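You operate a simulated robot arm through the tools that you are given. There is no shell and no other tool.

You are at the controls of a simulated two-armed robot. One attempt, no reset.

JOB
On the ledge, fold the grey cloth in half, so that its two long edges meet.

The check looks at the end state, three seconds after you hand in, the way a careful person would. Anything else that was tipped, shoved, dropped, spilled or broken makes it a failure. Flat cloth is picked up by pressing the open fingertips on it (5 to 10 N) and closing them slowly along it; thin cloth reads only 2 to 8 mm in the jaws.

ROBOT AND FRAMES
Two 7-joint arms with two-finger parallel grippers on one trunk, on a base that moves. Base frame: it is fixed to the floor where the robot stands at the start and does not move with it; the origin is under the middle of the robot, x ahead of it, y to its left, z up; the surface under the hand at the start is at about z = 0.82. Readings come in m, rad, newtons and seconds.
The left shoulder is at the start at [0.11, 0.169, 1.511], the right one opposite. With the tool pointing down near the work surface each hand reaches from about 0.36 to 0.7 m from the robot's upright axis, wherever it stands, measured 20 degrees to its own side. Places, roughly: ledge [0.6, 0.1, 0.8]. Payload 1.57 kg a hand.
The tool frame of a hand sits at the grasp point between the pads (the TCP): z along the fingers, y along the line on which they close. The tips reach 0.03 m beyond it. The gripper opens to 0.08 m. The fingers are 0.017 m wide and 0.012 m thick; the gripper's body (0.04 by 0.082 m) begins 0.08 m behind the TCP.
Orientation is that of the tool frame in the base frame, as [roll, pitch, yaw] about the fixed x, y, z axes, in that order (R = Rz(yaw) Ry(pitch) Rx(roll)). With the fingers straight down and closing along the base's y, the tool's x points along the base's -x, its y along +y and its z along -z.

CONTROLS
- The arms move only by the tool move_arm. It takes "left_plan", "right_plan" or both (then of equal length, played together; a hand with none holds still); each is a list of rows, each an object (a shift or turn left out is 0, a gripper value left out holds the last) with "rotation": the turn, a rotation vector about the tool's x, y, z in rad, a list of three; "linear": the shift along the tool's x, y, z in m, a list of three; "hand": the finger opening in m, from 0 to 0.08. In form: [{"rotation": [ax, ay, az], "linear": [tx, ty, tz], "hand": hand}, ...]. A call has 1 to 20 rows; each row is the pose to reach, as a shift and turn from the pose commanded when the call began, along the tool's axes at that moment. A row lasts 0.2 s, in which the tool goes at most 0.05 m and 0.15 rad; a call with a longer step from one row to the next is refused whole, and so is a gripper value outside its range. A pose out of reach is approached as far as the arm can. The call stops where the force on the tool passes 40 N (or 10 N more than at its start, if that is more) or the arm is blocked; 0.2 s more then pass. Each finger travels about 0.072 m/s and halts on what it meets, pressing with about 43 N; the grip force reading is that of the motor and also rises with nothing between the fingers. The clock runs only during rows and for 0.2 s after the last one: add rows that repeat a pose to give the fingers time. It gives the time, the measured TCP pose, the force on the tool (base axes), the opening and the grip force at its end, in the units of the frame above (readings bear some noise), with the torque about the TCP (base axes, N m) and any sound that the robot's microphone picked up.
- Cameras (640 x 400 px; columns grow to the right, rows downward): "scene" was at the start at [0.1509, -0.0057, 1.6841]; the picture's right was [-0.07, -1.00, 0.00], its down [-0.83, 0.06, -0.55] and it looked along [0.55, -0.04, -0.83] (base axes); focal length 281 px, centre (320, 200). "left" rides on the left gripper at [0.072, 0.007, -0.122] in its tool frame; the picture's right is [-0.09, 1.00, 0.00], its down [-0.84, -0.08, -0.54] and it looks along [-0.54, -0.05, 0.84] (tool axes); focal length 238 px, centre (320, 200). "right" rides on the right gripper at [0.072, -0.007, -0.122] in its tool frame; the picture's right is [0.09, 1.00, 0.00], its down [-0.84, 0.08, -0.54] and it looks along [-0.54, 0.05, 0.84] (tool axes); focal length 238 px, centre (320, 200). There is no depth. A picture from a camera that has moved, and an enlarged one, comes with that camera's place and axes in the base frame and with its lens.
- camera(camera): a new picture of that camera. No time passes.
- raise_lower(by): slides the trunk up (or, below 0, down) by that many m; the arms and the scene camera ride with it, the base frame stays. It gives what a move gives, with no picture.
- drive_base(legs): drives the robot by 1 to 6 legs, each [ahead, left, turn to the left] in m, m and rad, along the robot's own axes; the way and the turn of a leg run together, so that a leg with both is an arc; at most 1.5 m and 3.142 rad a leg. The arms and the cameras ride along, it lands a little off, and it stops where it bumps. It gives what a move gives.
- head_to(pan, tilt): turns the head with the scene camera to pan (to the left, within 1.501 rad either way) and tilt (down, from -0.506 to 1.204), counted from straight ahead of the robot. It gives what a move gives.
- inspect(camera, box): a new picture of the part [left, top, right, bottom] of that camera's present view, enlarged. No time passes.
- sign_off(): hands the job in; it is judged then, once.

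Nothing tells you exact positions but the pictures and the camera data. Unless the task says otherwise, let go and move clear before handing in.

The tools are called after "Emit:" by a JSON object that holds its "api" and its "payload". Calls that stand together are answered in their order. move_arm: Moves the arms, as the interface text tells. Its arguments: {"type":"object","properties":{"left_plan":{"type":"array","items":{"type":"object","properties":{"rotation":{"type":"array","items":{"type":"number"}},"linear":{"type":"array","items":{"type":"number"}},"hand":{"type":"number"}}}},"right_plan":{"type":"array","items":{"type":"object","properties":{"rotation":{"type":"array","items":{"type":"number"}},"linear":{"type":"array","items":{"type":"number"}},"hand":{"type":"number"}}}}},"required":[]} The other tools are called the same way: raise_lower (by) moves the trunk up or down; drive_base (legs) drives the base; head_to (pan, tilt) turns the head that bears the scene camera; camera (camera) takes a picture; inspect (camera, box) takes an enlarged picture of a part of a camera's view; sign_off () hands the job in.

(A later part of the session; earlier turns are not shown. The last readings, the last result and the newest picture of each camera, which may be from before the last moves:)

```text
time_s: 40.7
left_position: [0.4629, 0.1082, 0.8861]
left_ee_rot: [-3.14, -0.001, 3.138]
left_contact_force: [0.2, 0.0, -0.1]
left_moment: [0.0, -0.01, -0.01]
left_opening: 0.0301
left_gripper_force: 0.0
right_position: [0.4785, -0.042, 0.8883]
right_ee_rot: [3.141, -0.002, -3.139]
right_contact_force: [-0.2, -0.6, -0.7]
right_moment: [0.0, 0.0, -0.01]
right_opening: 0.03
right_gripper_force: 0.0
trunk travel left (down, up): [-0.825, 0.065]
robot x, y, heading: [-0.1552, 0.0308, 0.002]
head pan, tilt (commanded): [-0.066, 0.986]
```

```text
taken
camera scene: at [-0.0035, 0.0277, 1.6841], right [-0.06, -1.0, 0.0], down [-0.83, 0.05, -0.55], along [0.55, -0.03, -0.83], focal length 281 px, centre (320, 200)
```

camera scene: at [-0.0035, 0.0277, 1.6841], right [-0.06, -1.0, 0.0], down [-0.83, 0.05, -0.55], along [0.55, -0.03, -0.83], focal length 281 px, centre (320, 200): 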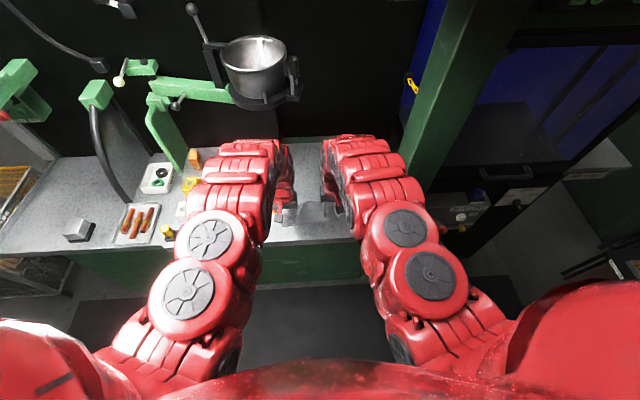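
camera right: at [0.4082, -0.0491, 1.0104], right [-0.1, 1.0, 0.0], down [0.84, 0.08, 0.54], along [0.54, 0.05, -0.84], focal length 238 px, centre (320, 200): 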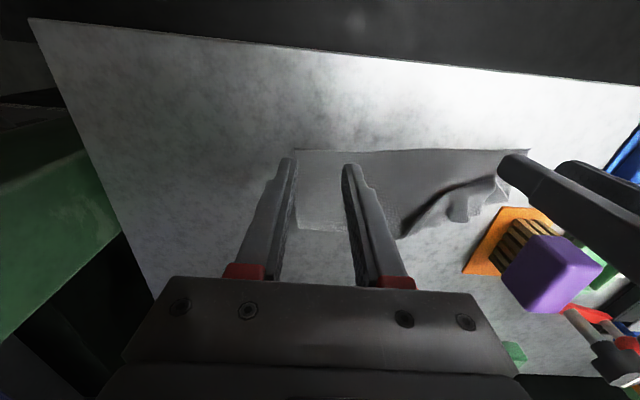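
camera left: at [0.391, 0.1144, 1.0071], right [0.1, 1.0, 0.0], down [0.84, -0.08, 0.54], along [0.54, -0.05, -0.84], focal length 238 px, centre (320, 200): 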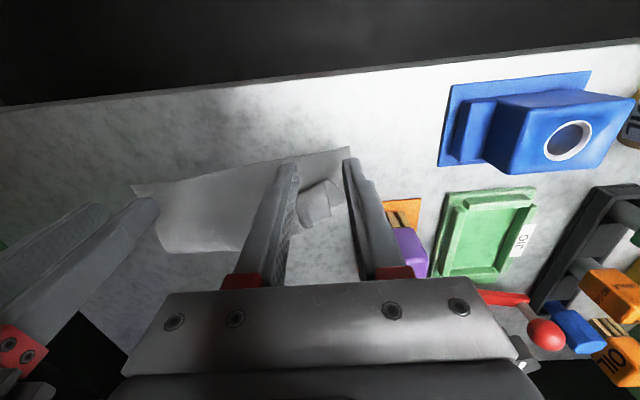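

Emit:
{"api": "inspect", "payload": {"camera": "left", "box": [220, 100, 420, 225]}}

Emit:
{"api": "inspect", "payload": {"camera": "right", "box": [220, 100, 420, 225]}}

```text
3.20 times, centred on (320, 162) of left
camera zoom: at [0.391, 0.1144, 1.0071], right [0.1, 1.0, 0.0], down [0.84, -0.08, 0.54], along [0.54, -0.05, -0.84], focal length 763 px, centre (320, 320)
```

zoom: 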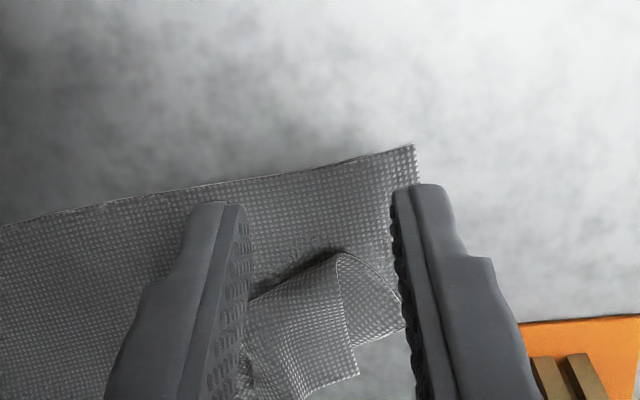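

```text
3.20 times, centred on (320, 162) of right
camera zoom: at [0.4082, -0.0491, 1.0104], right [-0.1, 1.0, 0.0], down [0.84, 0.08, 0.54], along [0.54, 0.05, -0.84], focal length 763 px, centre (320, 320)
```

zoom: 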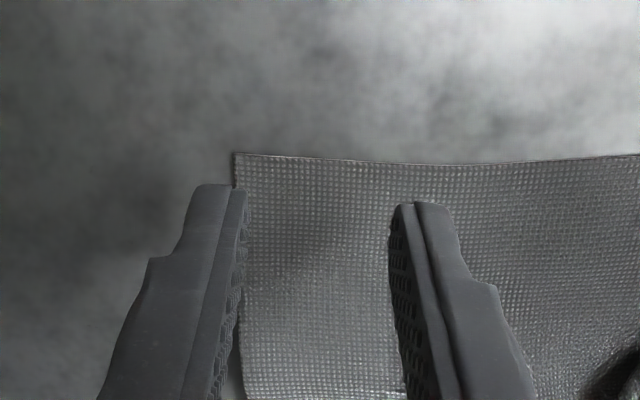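

The near-edge corners are at (0.460, 0.132) and (0.481, -0.065), just as planned. I make a small correction and go down to just above the cloth.

Emit:
{"api": "move_arm", "payload": {"left_plan": [{"linear": [-0.0016, 0.0015, 0]}, {"linear": [-0.0016, 0.0015, 0.012]}, {"linear": [-0.0016, 0.0015, 0.024]}, {"linear": [-0.0016, 0.0015, 0.033]}, {"linear": [-0.0016, 0.0015, 0.0335]}, {"linear": [-0.0016, 0.0015, 0.0335]}], "right_plan": [{"linear": [-0.0013, 0, 0]}, {"linear": [-0.0013, 0, 0.012]}, {"linear": [-0.0013, 0, 0.024]}, {"linear": [-0.0013, 0, 0.034]}, {"linear": [-0.0013, 0, 0.0355]}, {"linear": [-0.0013, 0, 0.0355]}]}}

Emit:
{"api": "inspect", "payload": {"camera": "left", "box": [220, 80, 420, 205]}}

Emit:
{"api": "inspect", "payload": {"camera": "right", "box": [220, 80, 420, 205]}}

```text
time_s: 42.1
left_position: [0.4639, 0.111, 0.8516]
left_ee_rot: [-3.14, -0.001, 3.137]
left_contact_force: [-1.0, -0.4, 1.8]
left_moment: [-0.01, -0.01, -0.01]
left_opening: 0.0299
left_gripper_force: 0.1
right_position: [0.4792, -0.0413, 0.8517]
right_ee_rot: [-3.141, -0.002, -3.136]
right_contact_force: [0.2, 0.9, 0.0]
right_moment: [0.01, -0.03, 0.02]
right_opening: 0.0298
right_gripper_force: 0.0
trunk travel left (down, up): [-0.825, 0.065]
robot x, y, heading: [-0.1543, 0.0311, 0.007]
head pan, tilt (commanded): [-0.066, 0.986]
```

```text
3.20 times, centred on (320, 142) of left
camera zoom: at [0.392, 0.1166, 0.9728], right [0.1, 1.0, 0.0], down [0.84, -0.08, 0.54], along [0.54, -0.05, -0.84], focal length 763 px, centre (320, 384)
```

zoom: 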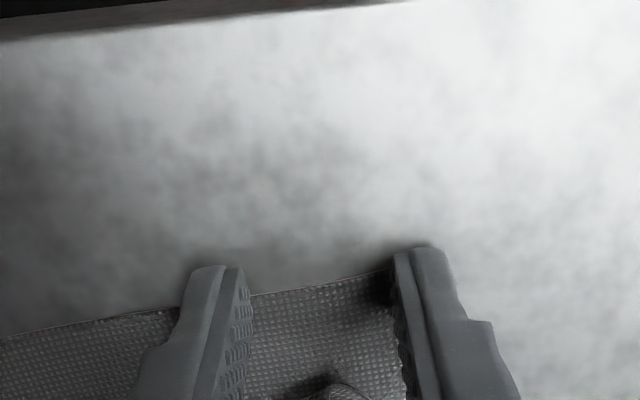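

```text
3.20 times, centred on (320, 142) of right
camera zoom: at [0.4095, -0.0494, 0.9742], right [-0.1, 1.0, 0.0], down [0.84, 0.08, 0.54], along [0.54, 0.05, -0.84], focal length 763 px, centre (320, 384)
```

zoom: 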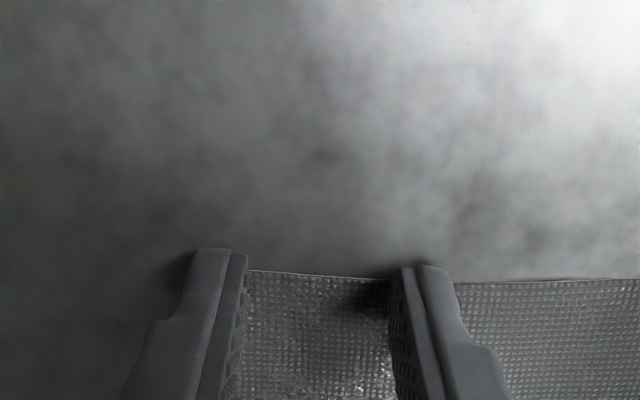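

The overlap at the left inner finger looks thin, so I shift the left hand 3 mm and the right 2 mm further onto the cloth, then press lightly.

Emit:
{"api": "move_arm", "payload": {"left_plan": [{"linear": [0, 0, -0.004]}, {"linear": [-0.003, 0, -0.004]}, {"linear": [-0.003, 0, -0.001]}, {"linear": [-0.003, 0, 0.0003]}, {"linear": [-0.003, 0, 0.0003]}], "right_plan": [{"linear": [0, 0, -0.004]}, {"linear": [-0.002, 0, -0.004]}, {"linear": [-0.002, 0, -0.001]}, {"linear": [-0.002, 0, 0.0008]}, {"linear": [-0.002, 0, 0.0008]}]}}

```text
time_s: 43.3
left_position: [0.4669, 0.1091, 0.8505]
left_ee_rot: [-3.14, -0.002, 3.136]
left_contact_force: [-0.9, 0.2, 2.9]
left_moment: [0.02, -0.01, 0.01]
left_opening: 0.0301
left_gripper_force: 0.0
right_position: [0.4808, -0.0421, 0.8522]
right_ee_rot: [3.14, -0.001, -3.134]
right_contact_force: [-0.2, -0.1, 1.9]
right_moment: [0.0, 0.02, 0.02]
right_opening: 0.0301
right_gripper_force: 0.1
trunk travel left (down, up): [-0.825, 0.065]
robot x, y, heading: [-0.1534, 0.0299, 0.009]
head pan, tilt (commanded): [-0.066, 0.986]
```

Emit:
{"api": "move_arm", "payload": {"left_plan": [{"linear": [0, 0, 0.0004]}, {"linear": [0, 0, 0.0004]}, {"linear": [0, 0, 0.0004]}], "right_plan": [{"linear": [0, 0, 0.0005]}, {"linear": [0, 0, 0.0005]}, {"linear": [0, 0, 0.0005]}]}}

```text
time_s: 44.1
left_position: [0.4661, 0.1108, 0.852]
left_ee_rot: [-3.14, 0.0, 3.137]
left_contact_force: [1.3, -0.2, 3.0]
left_moment: [0.01, -0.05, -0.03]
left_opening: 0.0299
left_gripper_force: 0.1
right_position: [0.4809, -0.0423, 0.8522]
right_ee_rot: [3.142, -0.002, -3.137]
right_contact_force: [1.3, 0.1, 6.1]
right_moment: [0.09, -0.02, -0.02]
right_opening: 0.03
right_gripper_force: 0.1
trunk travel left (down, up): [-0.825, 0.065]
robot x, y, heading: [-0.155, 0.0354, 0.006]
head pan, tilt (commanded): [-0.066, 0.986]
```

The right reads 6 N, the left 3 N, so I press the left a little more and then close both slowly as before, half way.

Emit:
{"api": "move_arm", "payload": {"left_plan": [{"linear": [0, 0, 0.0005]}, {"linear": [0, 0, 0.0005]}, {"linear": [0, 0, 0.0005], "hand": 0.028}, {"linear": [0, 0, 0.0005], "hand": 0.026}, {"linear": [0, 0, 0.0005], "hand": 0.024}, {"linear": [0, 0, 0.0005], "hand": 0.022}, {"linear": [0, 0, 0.0005], "hand": 0.02}, {"linear": [0, 0, 0.0005], "hand": 0.018}, {"linear": [0, 0, 0.0005], "hand": 0.016}], "right_plan": [{"linear": [0, 0, 0.0001]}, {"linear": [0, 0, 0.0001]}, {"linear": [0, 0, 0.0001], "hand": 0.028}, {"linear": [0, 0, 0.0001], "hand": 0.026}, {"linear": [0, 0, 0.0001], "hand": 0.024}, {"linear": [0, 0, 0.0001], "hand": 0.022}, {"linear": [0, 0, 0.0001], "hand": 0.02}, {"linear": [0, 0, 0.0001], "hand": 0.018}, {"linear": [0, 0, 0.0001], "hand": 0.016}]}}

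Emit:
{"api": "inspect", "payload": {"camera": "left", "box": [220, 80, 420, 205]}}

Emit:
{"api": "inspect", "payload": {"camera": "right", "box": [220, 80, 420, 205]}}

```text
time_s: 46.1
left_position: [0.466, 0.1109, 0.851]
left_ee_rot: [-3.139, 0.001, 3.136]
left_contact_force: [0.6, -1.7, 5.0]
left_moment: [-0.04, -0.02, 0.0]
left_opening: 0.0163
left_gripper_force: 0.0
right_position: [0.4809, -0.0425, 0.8507]
right_ee_rot: [-3.141, -0.002, -3.136]
right_contact_force: [-0.2, 2.0, 9.6]
right_moment: [0.1, -0.05, 0.0]
right_opening: 0.0158
right_gripper_force: 0.0
trunk travel left (down, up): [-0.825, 0.065]
robot x, y, heading: [-0.152, 0.0322, 0.006]
head pan, tilt (commanded): [-0.066, 0.986]
```

```text
3.20 times, centred on (320, 142) of left
camera zoom: at [0.3944, 0.1159, 0.9725], right [0.1, 1.0, 0.0], down [0.84, -0.08, 0.54], along [0.54, -0.05, -0.84], focal length 763 px, centre (320, 384)
```

zoom: 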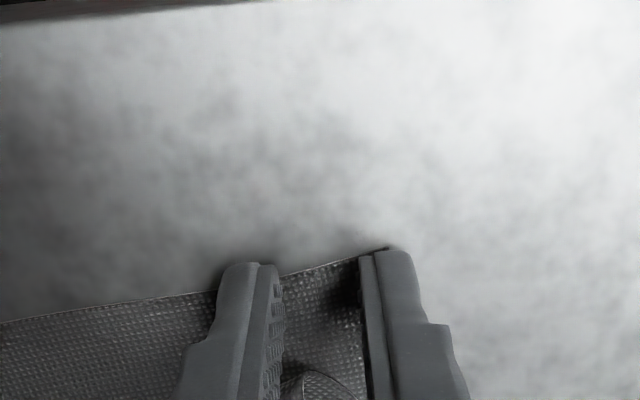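

```text
3.20 times, centred on (320, 142) of right
camera zoom: at [0.4099, -0.0496, 0.9734], right [-0.1, 1.0, 0.0], down [0.84, 0.08, 0.54], along [0.54, 0.05, -0.84], focal length 763 px, centre (320, 384)
```

zoom: 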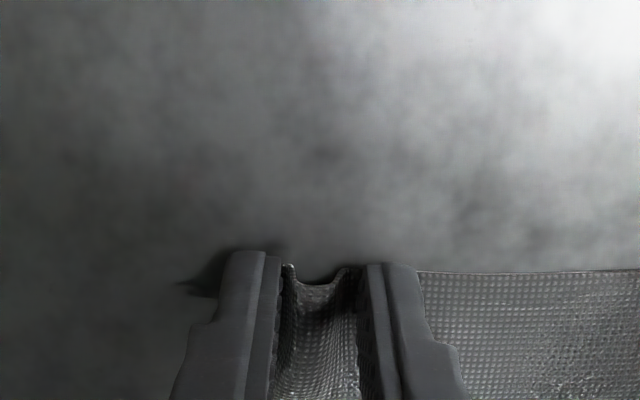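

The right hand has raised a ruck, but on the left the fingers seem to slide over the cloth. I press the left a bit harder and close it further, with the right held where it is.

Emit:
{"api": "move_arm", "payload": {"left_plan": [{"linear": [0, 0, 0.0004]}, {"linear": [0, 0, 0.0005]}, {"linear": [0, 0, 0.0005], "hand": 0.0145}, {"linear": [0, 0, 0.0005], "hand": 0.013}, {"linear": [0, 0, 0.0005], "hand": 0.0115}, {"linear": [0, 0, 0.0005], "hand": 0.01}, {"linear": [0, 0, 0.0005], "hand": 0.01}]}}

Emit:
{"api": "inspect", "payload": {"camera": "left", "box": [220, 80, 420, 205]}}

```text
time_s: 47.7
left_position: [0.4664, 0.1106, 0.8515]
left_ee_rot: [-3.14, 0.0, 3.139]
left_contact_force: [1.0, -2.0, 5.8]
left_moment: [-0.07, -0.04, -0.05]
left_opening: 0.0109
left_gripper_force: 0.4
right_position: [0.4797, -0.0423, 0.8523]
right_ee_rot: [-3.141, -0.002, -3.136]
right_contact_force: [-0.7, 1.3, 8.7]
right_moment: [0.08, -0.03, -0.02]
right_opening: 0.0164
right_gripper_force: 0.0
trunk travel left (down, up): [-0.825, 0.065]
robot x, y, heading: [-0.1525, 0.0313, 0.01]
head pan, tilt (commanded): [-0.066, 0.986]
```

```text
3.20 times, centred on (320, 142) of left
camera zoom: at [0.3945, 0.1164, 0.9724], right [0.1, 1.0, 0.0], down [0.84, -0.08, 0.54], along [0.54, -0.05, -0.84], focal length 763 px, centre (320, 384)
```

zoom: 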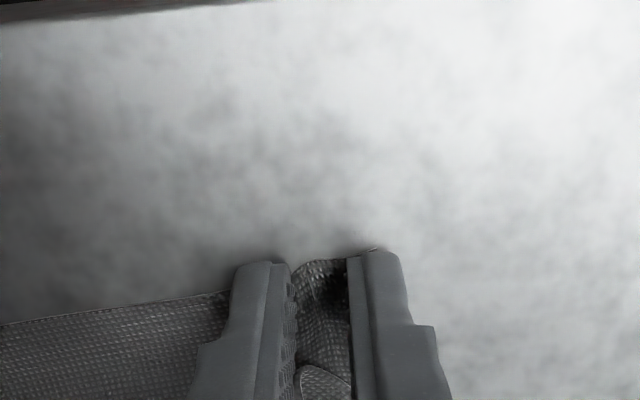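

A ruck is now rising on the left too. I close both hands the rest of the way, slowly.

Emit:
{"api": "move_arm", "payload": {"left_plan": [{"linear": [0, 0, 0.0003], "hand": 0.009}, {"linear": [0, 0, 0.0003], "hand": 0.0075}, {"linear": [0, 0, 0.0003], "hand": 0.006}, {"linear": [0, 0, 0.0003], "hand": 0.0045}, {"linear": [0, 0, 0.0003], "hand": 0.003}, {"linear": [0, 0, 0.0003], "hand": 0.0015}, {"linear": [0, 0, 0.0003], "hand": 0.0}, {"linear": [0, 0, 0.0003], "hand": 0.0}, {"linear": [0, 0, 0.0003], "hand": 0.0}, {"linear": [0, 0, 0.0003], "hand": 0.0}], "right_plan": [{"hand": 0.014}, {"hand": 0.012}, {"hand": 0.01}, {"hand": 0.008}, {"hand": 0.006}, {"hand": 0.004}, {"hand": 0.002}, {"hand": 0.0}, {"hand": 0.0}, {"hand": 0.0}]}}

Emit:
{"api": "inspect", "payload": {"camera": "left", "box": [220, 80, 420, 205]}}

Emit:
{"api": "inspect", "payload": {"camera": "right", "box": [220, 80, 420, 205]}}

```text
time_s: 49.9
left_position: [0.4662, 0.1105, 0.8524]
left_ee_rot: [-3.141, 0.0, 3.138]
left_contact_force: [0.9, -1.4, 14.5]
left_moment: [-0.06, -0.09, 0.02]
left_opening: 0.0001
left_gripper_force: 21.4
right_position: [0.4789, -0.0424, 0.8511]
right_ee_rot: [3.14, -0.002, -3.136]
right_contact_force: [-0.5, 4.0, 4.5]
right_moment: [0.11, -0.03, 0.0]
right_opening: 0.0055
right_gripper_force: 25.4
trunk travel left (down, up): [-0.825, 0.065]
robot x, y, heading: [-0.1537, 0.03, 0.004]
head pan, tilt (commanded): [-0.066, 0.986]
```

```text
3.20 times, centred on (320, 142) of left
camera zoom: at [0.3941, 0.1163, 0.9723], right [0.1, 1.0, 0.0], down [0.84, -0.08, 0.54], along [0.54, -0.05, -0.84], focal length 763 px, centre (320, 384)
```

zoom: 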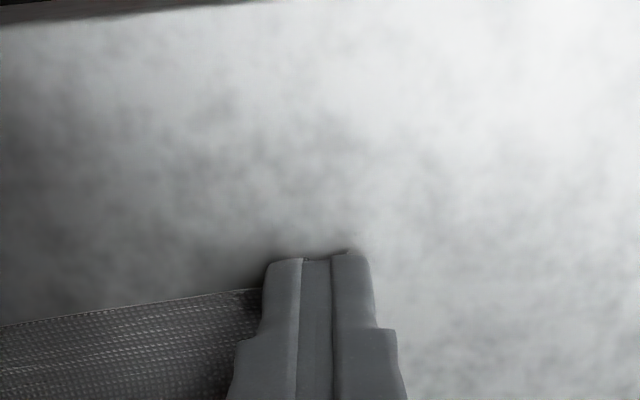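

```text
3.20 times, centred on (320, 142) of right
camera zoom: at [0.4097, -0.0495, 0.9736], right [-0.1, 1.0, 0.0], down [0.84, 0.08, 0.54], along [0.54, 0.05, -0.84], focal length 763 px, centre (320, 384)
```

zoom: 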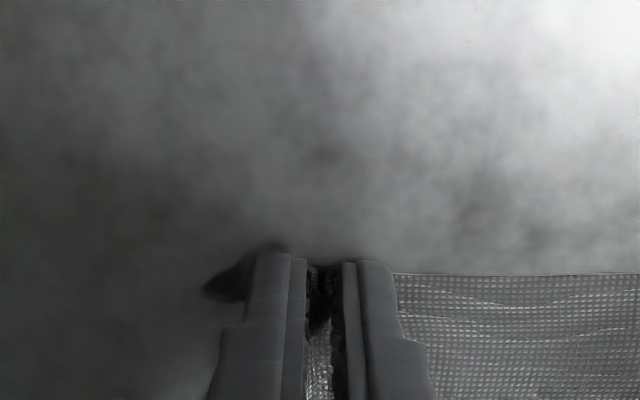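

The right hand holds 5.5 mm of cloth, but the left closed on nothing. I lift and reopen the left to try it again.

Emit:
{"api": "move_arm", "payload": {"left_plan": [{"linear": [0, 0, -0.005]}, {"linear": [0, 0, -0.02], "hand": 0.015}, {"linear": [0, 0, -0.03], "hand": 0.03}, {"linear": [0, 0, -0.03], "hand": 0.03}]}}

Emit:
{"api": "inspect", "payload": {"camera": "left", "box": [200, 90, 440, 240]}}

Emit:
{"api": "camera", "payload": {"camera": "left"}}

```text
time_s: 50.9
left_position: [0.4667, 0.1101, 0.8831]
left_ee_rot: [-3.139, 0.0, 3.138]
left_contact_force: [0.1, -0.3, 0.7]
left_moment: [0.01, 0.01, 0.01]
left_opening: 0.0301
left_gripper_force: 0.0
right_position: [0.4795, -0.0422, 0.852]
right_ee_rot: [3.141, -0.002, -3.137]
right_contact_force: [0.5, -1.2, 12.9]
right_moment: [0.0, -0.07, -0.01]
right_opening: 0.0047
right_gripper_force: 25.1
trunk travel left (down, up): [-0.825, 0.065]
robot x, y, heading: [-0.1556, 0.0319, 0.005]
head pan, tilt (commanded): [-0.066, 0.986]
```

```text
2.67 times, centred on (320, 165) of left
camera zoom: at [0.3949, 0.116, 1.0024], right [0.1, 1.0, 0.0], down [0.84, -0.08, 0.54], along [0.54, -0.05, -0.84], focal length 636 px, centre (320, 293)
```

zoom: 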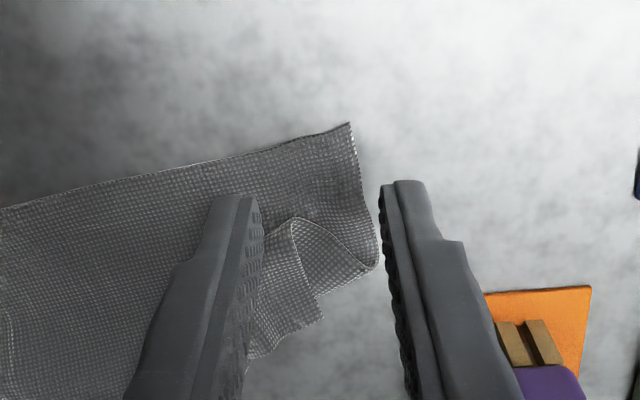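

```text
taken
camera left: at [0.3949, 0.116, 1.0024], right [0.1, 1.0, 0.0], down [0.84, -0.08, 0.54], along [0.54, -0.05, -0.84], focal length 238 px, centre (320, 200)
```

left: 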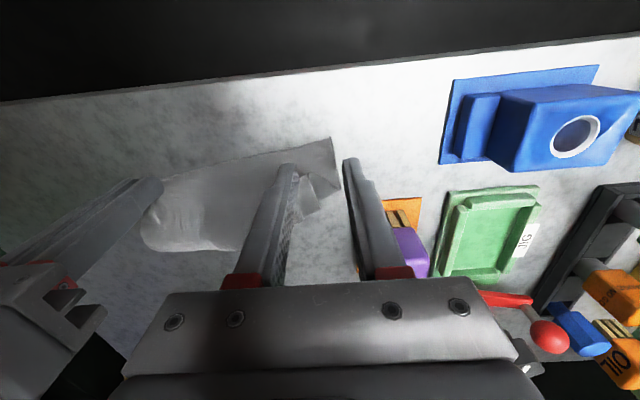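

The near-left corner has slid to (0.454, 0.119) and the edge there slants about 8 degrees. I line the left hand up with the edge, a little further onto the cloth, and go down.

Emit:
{"api": "move_arm", "payload": {"left_plan": [{"linear": [0.003, -0.007, 0], "rotation": [0, 0, -0.075]}, {"linear": [0.0052, -0.0131, 0], "rotation": [0, 0, -0.145]}, {"linear": [0.0052, -0.0131, 0.01], "rotation": [0, 0, -0.145]}, {"linear": [0.0052, -0.0131, 0.02], "rotation": [0, 0, -0.145]}, {"linear": [0.0052, -0.0131, 0.029], "rotation": [0, 0, -0.145]}, {"linear": [0.0052, -0.0131, 0.03], "rotation": [0, 0, -0.145]}, {"linear": [0.0052, -0.0131, 0.03], "rotation": [0, 0, -0.145]}]}}

Emit:
{"api": "inspect", "payload": {"camera": "left", "box": [220, 80, 420, 205]}}

```text
time_s: 52.5
left_position: [0.4604, 0.0972, 0.8509]
left_ee_rot: [-3.141, 0.0, -3.001]
left_contact_force: [-1.5, -0.7, 9.3]
left_moment: [0.01, 0.03, 0.01]
left_opening: 0.03
left_gripper_force: 0.0
right_position: [0.4794, -0.0413, 0.8521]
right_ee_rot: [3.14, -0.002, -3.136]
right_contact_force: [1.3, 0.0, 10.0]
right_moment: [0.05, -0.09, -0.05]
right_opening: 0.0052
right_gripper_force: 25.1
trunk travel left (down, up): [-0.825, 0.065]
robot x, y, heading: [-0.1536, 0.0318, 0.004]
head pan, tilt (commanded): [-0.066, 0.986]
```

```text
3.20 times, centred on (320, 142) of left
camera zoom: at [0.3885, 0.0929, 0.9724], right [-0.05, 1.0, 0.0], down [0.84, 0.04, 0.54], along [0.54, 0.03, -0.84], focal length 763 px, centre (320, 384)
```

zoom: 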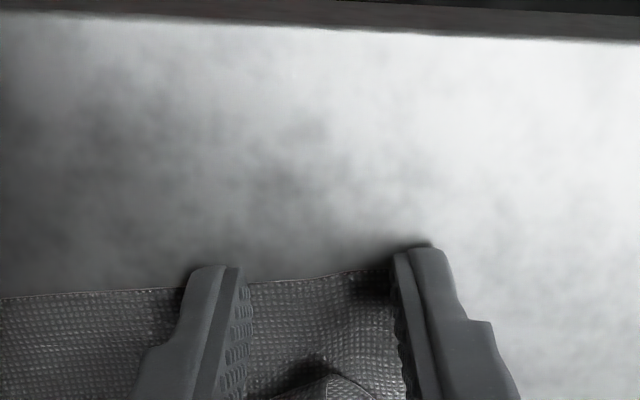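

The left presses with 9 N now and lies along the edge. I close it slowly again.

Emit:
{"api": "move_arm", "payload": {"left_plan": [{"hand": 0.028}, {"hand": 0.026}, {"hand": 0.024}, {"hand": 0.022}, {"hand": 0.02}, {"hand": 0.018}, {"hand": 0.016}, {"hand": 0.014}, {"hand": 0.014}]}}

Emit:
{"api": "inspect", "payload": {"camera": "left", "box": [220, 80, 420, 205]}}

```text
time_s: 54.5
left_position: [0.4607, 0.0974, 0.8511]
left_ee_rot: [-3.139, -0.001, -3.001]
left_contact_force: [1.1, -2.7, 11.6]
left_moment: [-0.04, -0.03, 0.0]
left_opening: 0.0147
left_gripper_force: 0.5
right_position: [0.4805, -0.0418, 0.8511]
right_ee_rot: [-3.141, -0.002, -3.136]
right_contact_force: [0.3, 2.5, 5.9]
right_moment: [0.09, -0.01, 0.0]
right_opening: 0.0052
right_gripper_force: 25.2
trunk travel left (down, up): [-0.825, 0.065]
robot x, y, heading: [-0.1512, 0.0321, 0.004]
head pan, tilt (commanded): [-0.066, 0.986]
```

```text
3.20 times, centred on (320, 142) of left
camera zoom: at [0.3885, 0.093, 0.9723], right [-0.05, 1.0, 0.0], down [0.84, 0.04, 0.54], along [0.54, 0.03, -0.84], focal length 763 px, centre (320, 384)
```

zoom: 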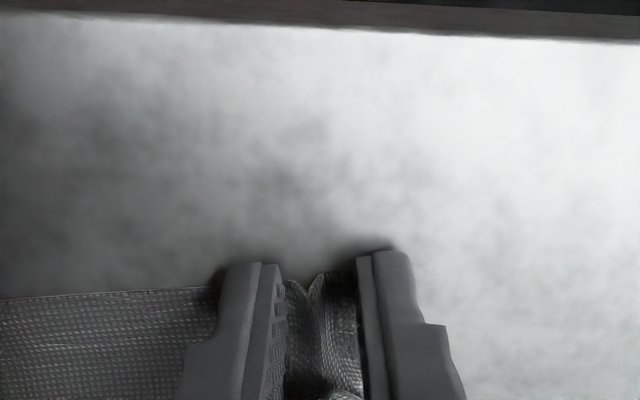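

A clear ruck stands between the left fingers this time. I close it fully.

Emit:
{"api": "move_arm", "payload": {"left_plan": [{"hand": 0.012}, {"hand": 0.01}, {"hand": 0.008}, {"hand": 0.006}, {"hand": 0.004}, {"hand": 0.002}, {"hand": 0.0}, {"hand": 0.0}, {"hand": 0.0}, {"hand": 0.0}]}}

Emit:
{"api": "inspect", "payload": {"camera": "left", "box": [220, 80, 420, 205]}}

```text
time_s: 56.7
left_position: [0.4614, 0.0971, 0.8517]
left_ee_rot: [-3.14, -0.001, -3.001]
left_contact_force: [0.9, -11.3, 10.6]
left_moment: [-0.33, -0.07, -0.07]
left_opening: 0.0018
left_gripper_force: 23.8
right_position: [0.4798, -0.0427, 0.8513]
right_ee_rot: [-3.141, -0.001, -3.137]
right_contact_force: [-1.6, 10.1, 6.5]
right_moment: [0.33, -0.02, 0.04]
right_opening: 0.0057
right_gripper_force: 25.4
trunk travel left (down, up): [-0.825, 0.065]
robot x, y, heading: [-0.1554, 0.0316, 0.008]
head pan, tilt (commanded): [-0.066, 0.986]
```

```text
3.20 times, centred on (320, 142) of left
camera zoom: at [0.3886, 0.0926, 0.9723], right [-0.05, 1.0, 0.0], down [0.84, 0.04, 0.54], along [0.54, 0.03, -0.84], focal length 763 px, centre (320, 384)
```

zoom: 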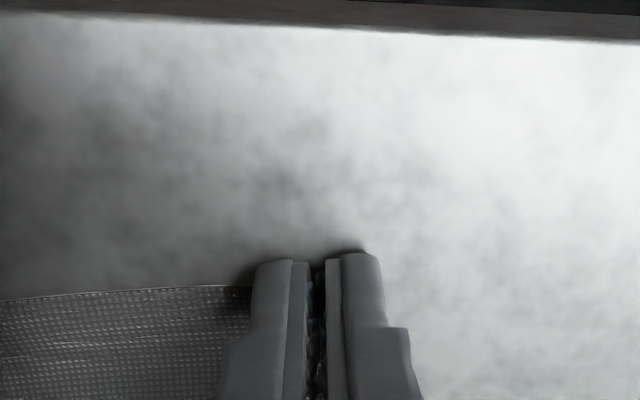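

Both hands hold cloth (1.8 mm and 5.7 mm), but it is pulled taut between them with about 11 N. I ease the hands 4 mm toward each other and lift by a centimetre.

Emit:
{"api": "move_arm", "payload": {"left_plan": [{"linear": [0.0003, -0.002, -0.001]}, {"linear": [0.0006, -0.004, -0.003]}, {"linear": [0.0006, -0.004, -0.007]}, {"linear": [0.0006, -0.004, -0.012]}, {"linear": [0.0006, -0.004, -0.012]}], "right_plan": [{"linear": [0, 0.002, -0.001]}, {"linear": [0, 0.004, -0.003]}, {"linear": [0, 0.004, -0.007]}, {"linear": [0, 0.004, -0.012]}, {"linear": [0, 0.004, -0.012]}]}}

Emit:
{"api": "camera", "payload": {"camera": "left"}}

Emit:
{"api": "camera", "payload": {"camera": "right"}}

```text
time_s: 57.9
left_position: [0.4613, 0.0928, 0.8629]
left_ee_rot: [-3.141, -0.002, -3.001]
left_contact_force: [-0.6, -0.6, -0.2]
left_moment: [0.01, 0.02, -0.01]
left_opening: 0.0021
left_gripper_force: 23.3
right_position: [0.48, -0.039, 0.8618]
right_ee_rot: [3.142, -0.002, -3.136]
right_contact_force: [0.3, -0.1, 0.5]
right_moment: [-0.01, 0.0, 0.02]
right_opening: 0.0024
right_gripper_force: 23.9
trunk travel left (down, up): [-0.825, 0.065]
robot x, y, heading: [-0.1547, 0.0313, 0.007]
head pan, tilt (commanded): [-0.066, 0.986]
```

```text
taken
camera left: at [0.3897, 0.0888, 0.9833], right [-0.05, 1.0, 0.0], down [0.84, 0.04, 0.54], along [0.54, 0.03, -0.84], focal length 238 px, centre (320, 200)
```

left: 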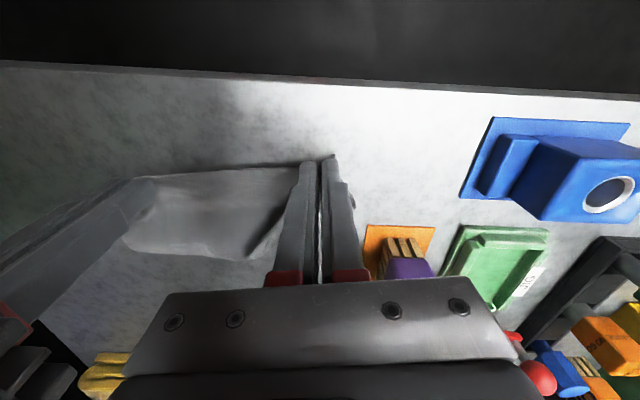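

```text
taken
camera right: at [0.4107, -0.0453, 0.9849], right [-0.1, 1.0, 0.0], down [0.84, 0.08, 0.54], along [0.54, 0.05, -0.84], focal length 238 px, centre (320, 200)
```

right: 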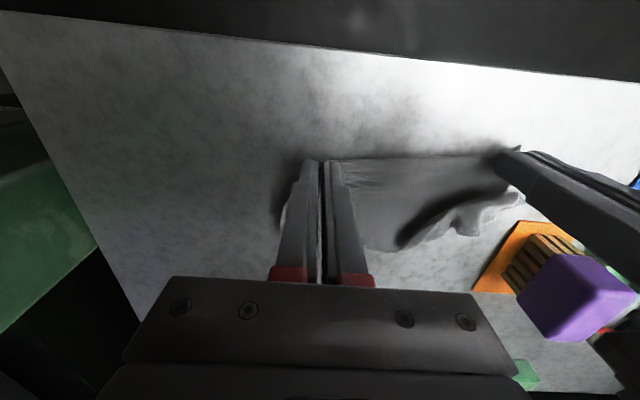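

Both grips are good and the tension is gone. I lift 5 cm with the arms while squaring the two hands up to the same x.

Emit:
{"api": "move_arm", "payload": {"left_plan": [{"linear": [-0.001, 0, -0.008], "rotation": [0, 0, 0.02]}, {"linear": [-0.003, -0.0003, -0.016], "rotation": [0, 0, 0.045]}, {"linear": [-0.005, -0.0006, -0.025], "rotation": [0, 0, 0.07]}, {"linear": [-0.007, -0.0009, -0.034], "rotation": [0, 0, 0.1]}, {"linear": [-0.0093, -0.0013, -0.042], "rotation": [0, 0, 0.13]}, {"linear": [-0.0093, -0.0013, -0.05], "rotation": [0, 0, 0.14]}, {"linear": [-0.0093, -0.0013, -0.05], "rotation": [0, 0, 0.14]}], "right_plan": [{"linear": [0.001, 0, -0.008]}, {"linear": [0.003, 0, -0.016]}, {"linear": [0.005, 0, -0.025]}, {"linear": [0.007, 0, -0.034]}, {"linear": [0.0095, 0, -0.042]}, {"linear": [0.0095, 0, -0.05]}, {"linear": [0.0095, 0, -0.05]}]}}

Emit:
{"api": "camera", "payload": {"camera": "left"}}

Emit:
{"api": "camera", "payload": {"camera": "right"}}

Emit:
{"api": "camera", "payload": {"camera": "scene"}}

```text
time_s: 59.5
left_position: [0.4695, 0.0929, 0.9117]
left_ee_rot: [-3.14, -0.002, -3.141]
left_contact_force: [-0.2, -1.2, 0.9]
left_moment: [0.02, 0.0, 0.02]
left_opening: 0.0023
left_gripper_force: 23.4
right_position: [0.4721, -0.0386, 0.9137]
right_ee_rot: [-3.141, -0.004, -3.136]
right_contact_force: [0.1, 0.1, -0.7]
right_moment: [0.0, 0.0, -0.01]
right_opening: 0.0026
right_gripper_force: 24.3
trunk travel left (down, up): [-0.825, 0.065]
robot x, y, heading: [-0.1543, 0.0345, 0.003]
head pan, tilt (commanded): [-0.066, 0.986]
```

```text
taken
camera left: at [0.3993, 0.0982, 1.0332], right [0.09, 1.0, 0.0], down [0.84, -0.08, 0.54], along [0.54, -0.05, -0.84], focal length 238 px, centre (320, 200)
```

left: 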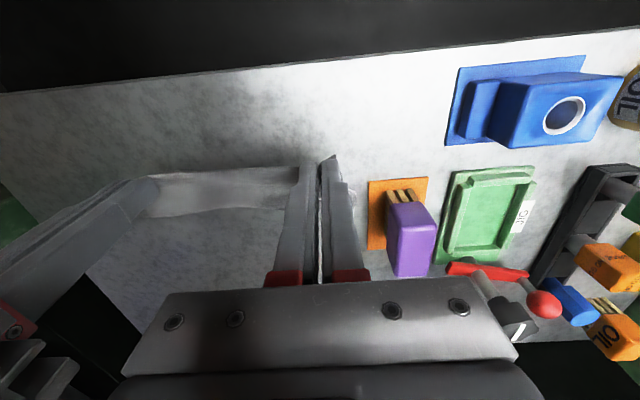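

```text
taken
camera right: at [0.4024, -0.0463, 1.0348], right [-0.1, 1.0, 0.0], down [0.84, 0.08, 0.54], along [0.54, 0.05, -0.84], focal length 238 px, centre (320, 200)
```

right: 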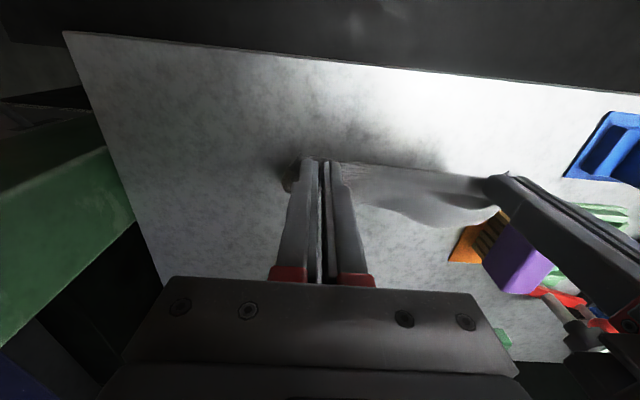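

```text
taken
camera scene: at [-0.003, 0.0273, 1.684], right [-0.06, -1.0, 0.0], down [-0.83, 0.05, -0.55], along [0.55, -0.03, -0.83], focal length 281 px, centre (320, 200)
```

scene: 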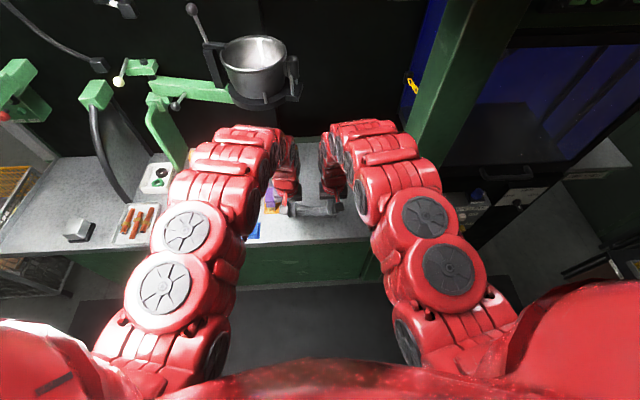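

The cloth hangs between the hands and the arms are well apart. I raise the trunk by 6.5 cm so that it hangs free and straightens.

Emit:
{"api": "raise_lower", "payload": {"by": 0.064}}

Emit:
{"api": "camera", "payload": {"camera": "left"}}

Emit:
{"api": "camera", "payload": {"camera": "right"}}

Emit:
{"api": "inspect", "payload": {"camera": "scene", "box": [230, 150, 390, 250]}}

```text
time_s: 60.5
left_position: [0.4715, 0.0926, 0.9751]
left_ee_rot: [-3.14, -0.002, -3.139]
left_contact_force: [-0.3, -0.2, -0.9]
left_moment: [0.03, -0.01, 0.02]
left_opening: 0.0021
left_gripper_force: 23.7
right_position: [0.4719, -0.039, 0.9769]
right_ee_rot: [3.141, -0.005, -3.136]
right_contact_force: [0.4, -0.7, 0.0]
right_moment: [0.01, 0.0, -0.02]
right_opening: 0.0023
right_gripper_force: 23.5
trunk travel left (down, up): [-0.889, 0.001]
robot x, y, heading: [-0.154, 0.0333, 0.005]
head pan, tilt (commanded): [-0.066, 0.986]
```

```text
taken
camera left: at [0.3992, 0.0981, 1.0971], right [0.09, 1.0, 0.0], down [0.84, -0.08, 0.54], along [0.54, -0.05, -0.84], focal length 238 px, centre (320, 200)
```

left: 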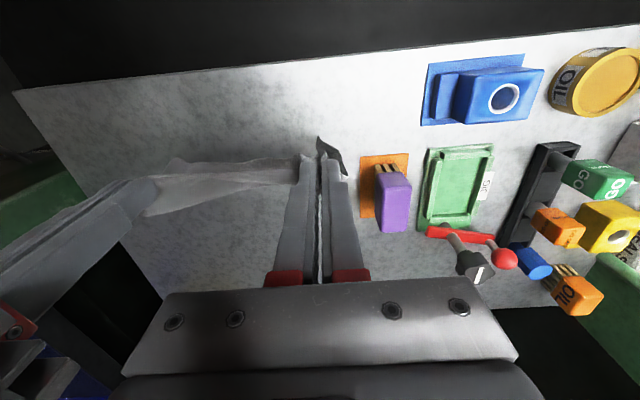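

```text
taken
camera right: at [0.4024, -0.0462, 1.0987], right [-0.1, 1.0, 0.0], down [0.84, 0.08, 0.54], along [0.54, 0.05, -0.84], focal length 238 px, centre (320, 200)
```

right: 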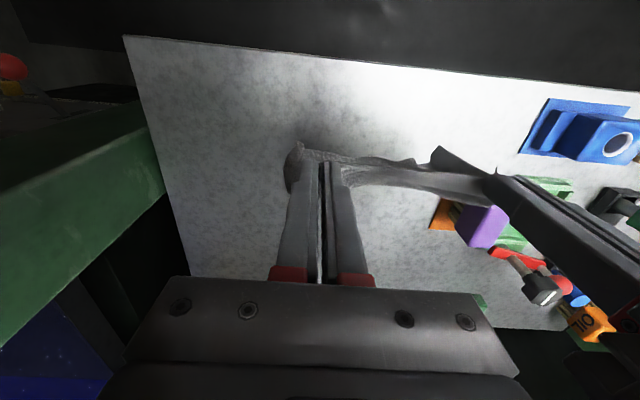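

```text
4.00 times, centred on (310, 200) of scene
camera zoom: at [-0.0029, 0.0273, 1.748], right [-0.06, -1.0, 0.0], down [-0.83, 0.05, -0.55], along [0.55, -0.03, -0.83], focal length 1124 px, centre (360, 200)
```

zoom: 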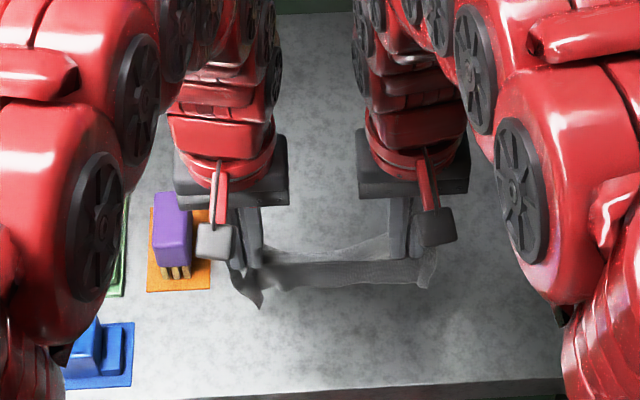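

The cloth hangs from both hands. I wait two seconds for it to settle, then look again.

Emit:
{"api": "move_arm", "payload": {"left_plan": [{"linear": [0, 0, 0]}, {"linear": [0, 0, 0]}, {"linear": [0, 0, 0]}, {"linear": [0, 0, 0]}, {"linear": [0, 0, 0]}, {"linear": [0, 0, 0]}, {"linear": [0, 0, 0]}, {"linear": [0, 0, 0]}, {"linear": [0, 0, 0]}, {"linear": [0, 0, 0]}]}}

Emit:
{"api": "inspect", "payload": {"camera": "scene", "box": [270, 190, 350, 240]}}

Emit:
{"api": "inspect", "payload": {"camera": "left", "box": [110, 110, 430, 310]}}

Emit:
{"api": "inspect", "payload": {"camera": "right", "box": [230, 110, 550, 310]}}

```text
time_s: 62.7
left_position: [0.4703, 0.0926, 0.9765]
left_ee_rot: [-3.14, 0.0, -3.14]
left_contact_force: [-2.0, -0.1, 0.1]
left_moment: [0.05, -0.03, 0.0]
left_opening: 0.0019
left_gripper_force: 23.3
right_position: [0.4711, -0.0377, 0.9767]
right_ee_rot: [3.141, -0.004, -3.136]
right_contact_force: [-0.6, -0.4, -0.7]
right_moment: [0.0, -0.03, 0.02]
right_opening: 0.0024
right_gripper_force: 23.4
trunk travel left (down, up): [-0.889, 0.001]
robot x, y, heading: [-0.1533, 0.0294, 0.005]
head pan, tilt (commanded): [-0.066, 0.986]
```

```text
8.00 times, centred on (310, 215) of scene
camera zoom: at [-0.0031, 0.0273, 1.7481], right [-0.06, -1.0, 0.0], down [-0.83, 0.05, -0.55], along [0.55, -0.03, -0.83], focal length 2249 px, centre (400, 80)
```

zoom: 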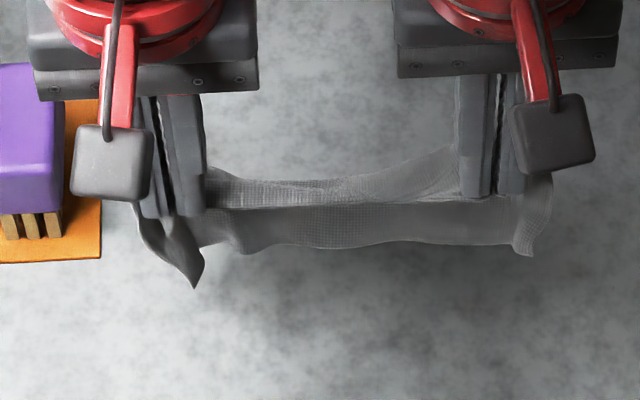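

```text
2.00 times, centred on (270, 210) of left
camera zoom: at [0.3991, 0.0981, 1.0972], right [0.09, 1.0, 0.0], down [0.84, -0.08, 0.54], along [0.54, -0.05, -0.84], focal length 477 px, centre (420, 180)
```

zoom: 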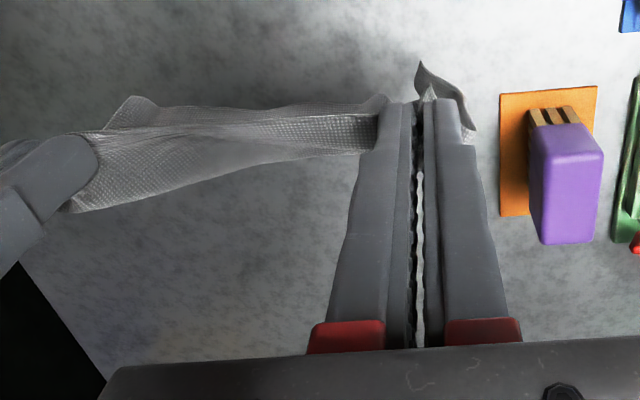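

```text
2.00 times, centred on (390, 210) of right
camera zoom: at [0.4023, -0.0462, 1.0989], right [-0.1, 1.0, 0.0], down [0.84, 0.08, 0.54], along [0.54, 0.05, -0.84], focal length 477 px, centre (180, 180)
```

zoom: 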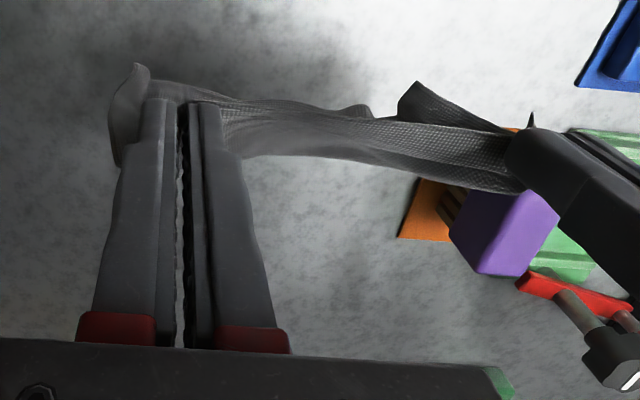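

The cloth has straightened and hangs forward of the hands, springy rather than limp. I'll lay it flat again a bit further forward and to the right, clear of the orange pad, while keeping hold of the near edge; first the base goes 7 cm forward and 3 cm right.

Emit:
{"api": "drive_base", "payload": {"legs": [[0.07, -0.03, 0]]}}

Emit:
{"api": "inspect", "payload": {"camera": "scene", "box": [240, 130, 400, 230]}}

Emit:
{"api": "camera", "payload": {"camera": "left"}}

Emit:
{"api": "camera", "payload": {"camera": "right"}}

```text
time_s: 63.8
left_position: [0.538, 0.0652, 0.9776]
left_ee_rot: [-3.14, 0.001, -3.14]
left_contact_force: [0.7, 0.2, 0.5]
left_moment: [-0.01, -0.06, 0.04]
left_opening: 0.002
left_gripper_force: 23.7
right_position: [0.5384, -0.0669, 0.9783]
right_ee_rot: [-3.14, 0.001, -3.134]
right_contact_force: [0.2, 0.4, -0.7]
right_moment: [0.01, 0.0, 0.01]
right_opening: 0.0021
right_gripper_force: 23.6
trunk travel left (down, up): [-0.889, 0.001]
robot x, y, heading: [-0.0848, 0.0041, 0.003]
head pan, tilt (commanded): [-0.066, 0.986]
```

```text
4.00 times, centred on (320, 180) of scene
camera zoom: at [0.062, -0.0006, 1.7486], right [-0.06, -1.0, 0.0], down [-0.83, 0.05, -0.55], along [0.55, -0.03, -0.83], focal length 1124 px, centre (320, 280)
```

zoom: 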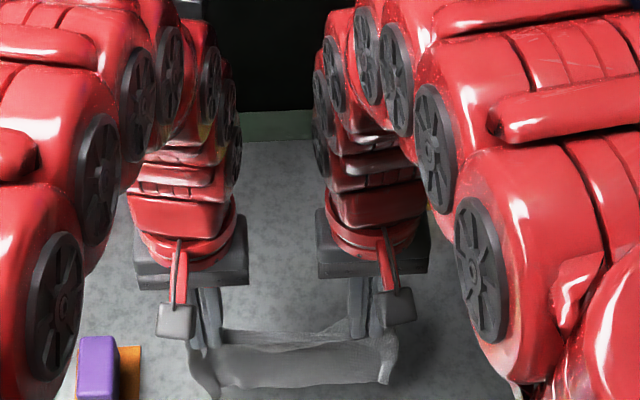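

```text
taken
camera left: at [0.466, 0.0698, 1.0987], right [0.09, 1.0, 0.0], down [0.84, -0.07, 0.54], along [0.54, -0.05, -0.84], focal length 238 px, centre (320, 200)
```

left: 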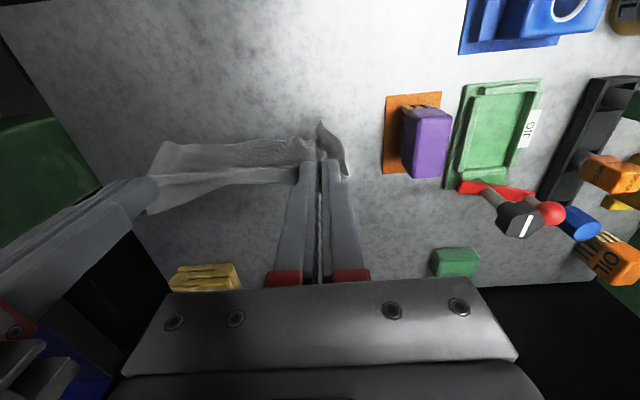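

```text
taken
camera right: at [0.4692, -0.0744, 1.1005], right [-0.1, 1.0, 0.0], down [0.84, 0.08, 0.54], along [0.54, 0.05, -0.84], focal length 238 px, centre (320, 200)
```

right: 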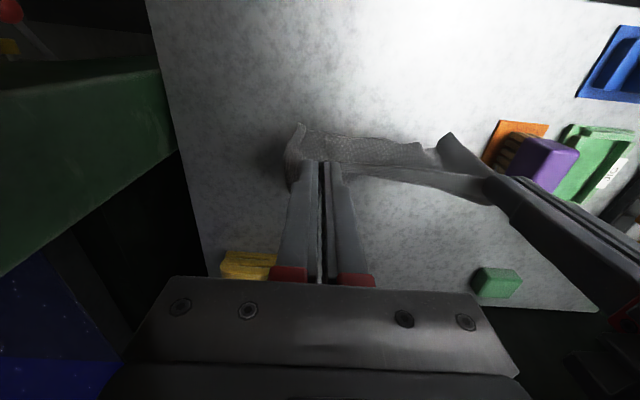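

The cloth now hangs almost straight under the hands with its belly bulging forward, which is just the shape for a fold: lowering it should put the far edge down under the near edge with the crease forward. I lower the trunk by 3 cm and look.

Emit:
{"api": "raise_lower", "payload": {"by": -0.03}}

Emit:
{"api": "inspect", "payload": {"camera": "left", "box": [110, 80, 430, 280]}}

Emit:
{"api": "inspect", "payload": {"camera": "right", "box": [230, 80, 550, 280]}}

Emit:
{"api": "inspect", "payload": {"camera": "scene", "box": [270, 190, 350, 240]}}

```text
time_s: 64.5
left_position: [0.5417, 0.063, 0.9452]
left_ee_rot: [-3.141, -0.003, -3.139]
left_contact_force: [0.3, -0.1, 0.8]
left_moment: [0.0, 0.01, 0.01]
left_opening: 0.002
left_gripper_force: 23.7
right_position: [0.5428, -0.0681, 0.9456]
right_ee_rot: [3.141, -0.005, -3.139]
right_contact_force: [0.1, 0.2, -0.3]
right_moment: [0.02, 0.0, -0.02]
right_opening: 0.0023
right_gripper_force: 23.8
trunk travel left (down, up): [-0.859, 0.031]
robot x, y, heading: [-0.0843, -0.0012, 0.004]
head pan, tilt (commanded): [-0.066, 0.986]
```

```text
2.00 times, centred on (270, 180) of left
camera zoom: at [0.47, 0.0682, 1.0664], right [0.09, 1.0, 0.0], down [0.84, -0.08, 0.54], along [0.54, -0.05, -0.84], focal length 477 px, centre (420, 240)
```

zoom: 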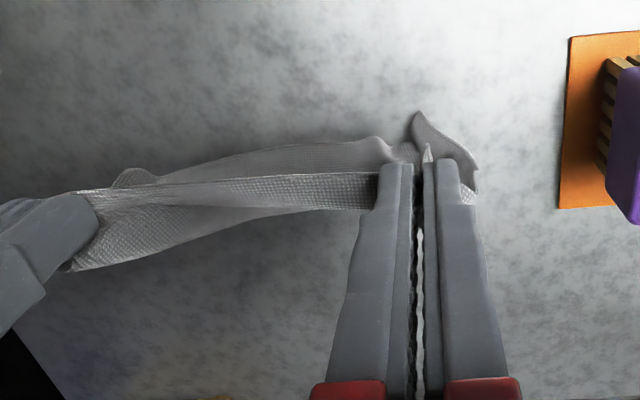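

```text
2.00 times, centred on (390, 180) of right
camera zoom: at [0.4731, -0.076, 1.0679], right [-0.1, 1.0, 0.0], down [0.84, 0.08, 0.54], along [0.54, 0.05, -0.84], focal length 477 px, centre (180, 240)
```

zoom: 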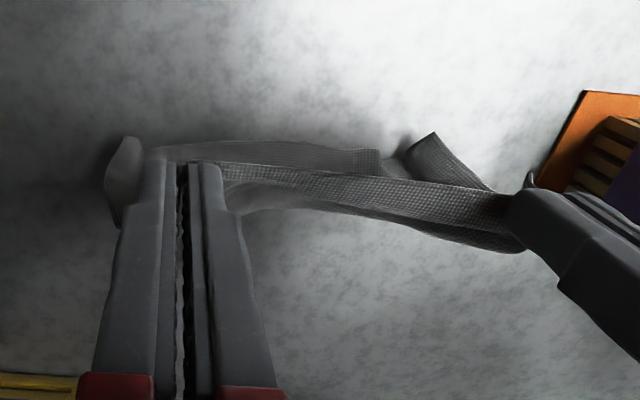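

```text
8.00 times, centred on (310, 215) of scene
camera zoom: at [0.0687, -0.0032, 1.7178], right [-0.06, -1.0, 0.0], down [-0.83, 0.05, -0.55], along [0.55, -0.03, -0.83], focal length 2249 px, centre (400, 80)
```

zoom: 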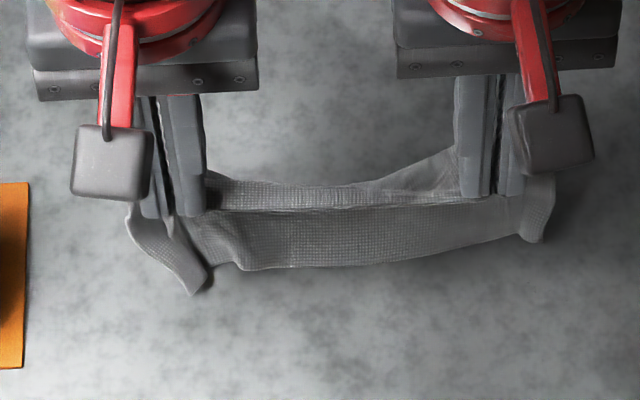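

Emit:
{"api": "raise_lower", "payload": {"by": -0.02}}

Emit:
{"api": "inspect", "payload": {"camera": "left", "box": [110, 80, 430, 280]}}

Emit:
{"api": "inspect", "payload": {"camera": "right", "box": [230, 80, 550, 280]}}

Emit:
{"api": "inspect", "payload": {"camera": "scene", "box": [270, 190, 350, 240]}}

```text
time_s: 65.2
left_position: [0.5401, 0.0624, 0.9271]
left_ee_rot: [-3.141, -0.002, -3.14]
left_contact_force: [0.7, 0.3, 0.4]
left_moment: [0.0, 0.01, 0.03]
left_opening: 0.002
left_gripper_force: 23.8
right_position: [0.5425, -0.0686, 0.9275]
right_ee_rot: [-3.141, -0.002, -3.134]
right_contact_force: [0.3, -0.4, 0.2]
right_moment: [-0.01, -0.02, -0.03]
right_opening: 0.0022
right_gripper_force: 24.3
trunk travel left (down, up): [-0.839, 0.051]
robot x, y, heading: [-0.0873, 0.0029, 0.004]
head pan, tilt (commanded): [-0.066, 0.986]
```

```text
2.00 times, centred on (270, 180) of left
camera zoom: at [0.4687, 0.0687, 1.0472], right [0.09, 1.0, 0.0], down [0.84, -0.08, 0.54], along [0.54, -0.05, -0.84], focal length 477 px, centre (420, 240)
```

zoom: 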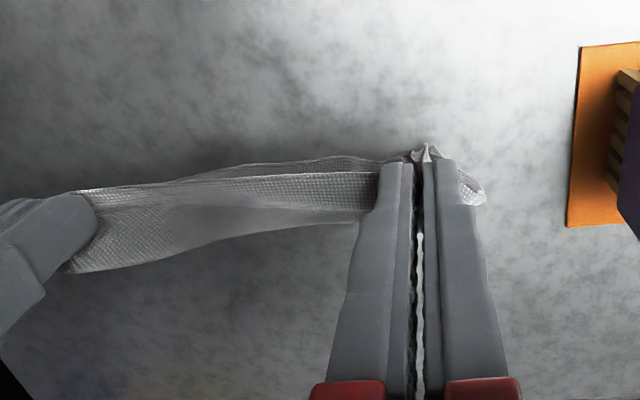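

```text
2.00 times, centred on (390, 180) of right
camera zoom: at [0.4718, -0.0755, 1.0488], right [-0.1, 1.0, 0.0], down [0.84, 0.08, 0.54], along [0.54, 0.05, -0.84], focal length 477 px, centre (180, 240)
```

zoom: 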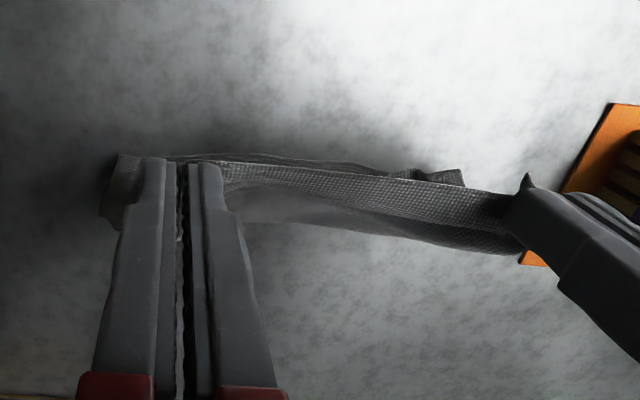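

```text
8.00 times, centred on (310, 215) of scene
camera zoom: at [0.0664, -0.0023, 1.6981], right [-0.06, -1.0, 0.0], down [-0.83, 0.05, -0.55], along [0.55, -0.03, -0.83], focal length 2249 px, centre (400, 80)
```

zoom: 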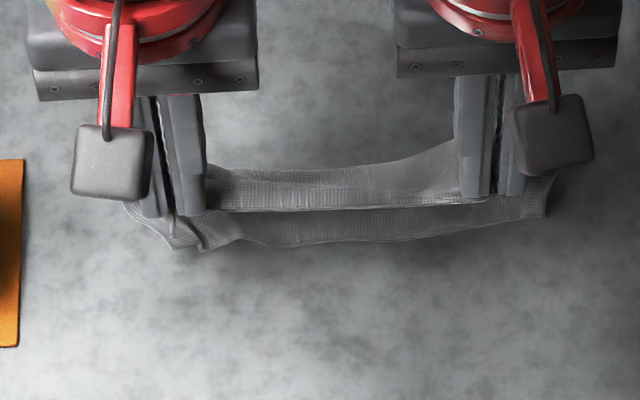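

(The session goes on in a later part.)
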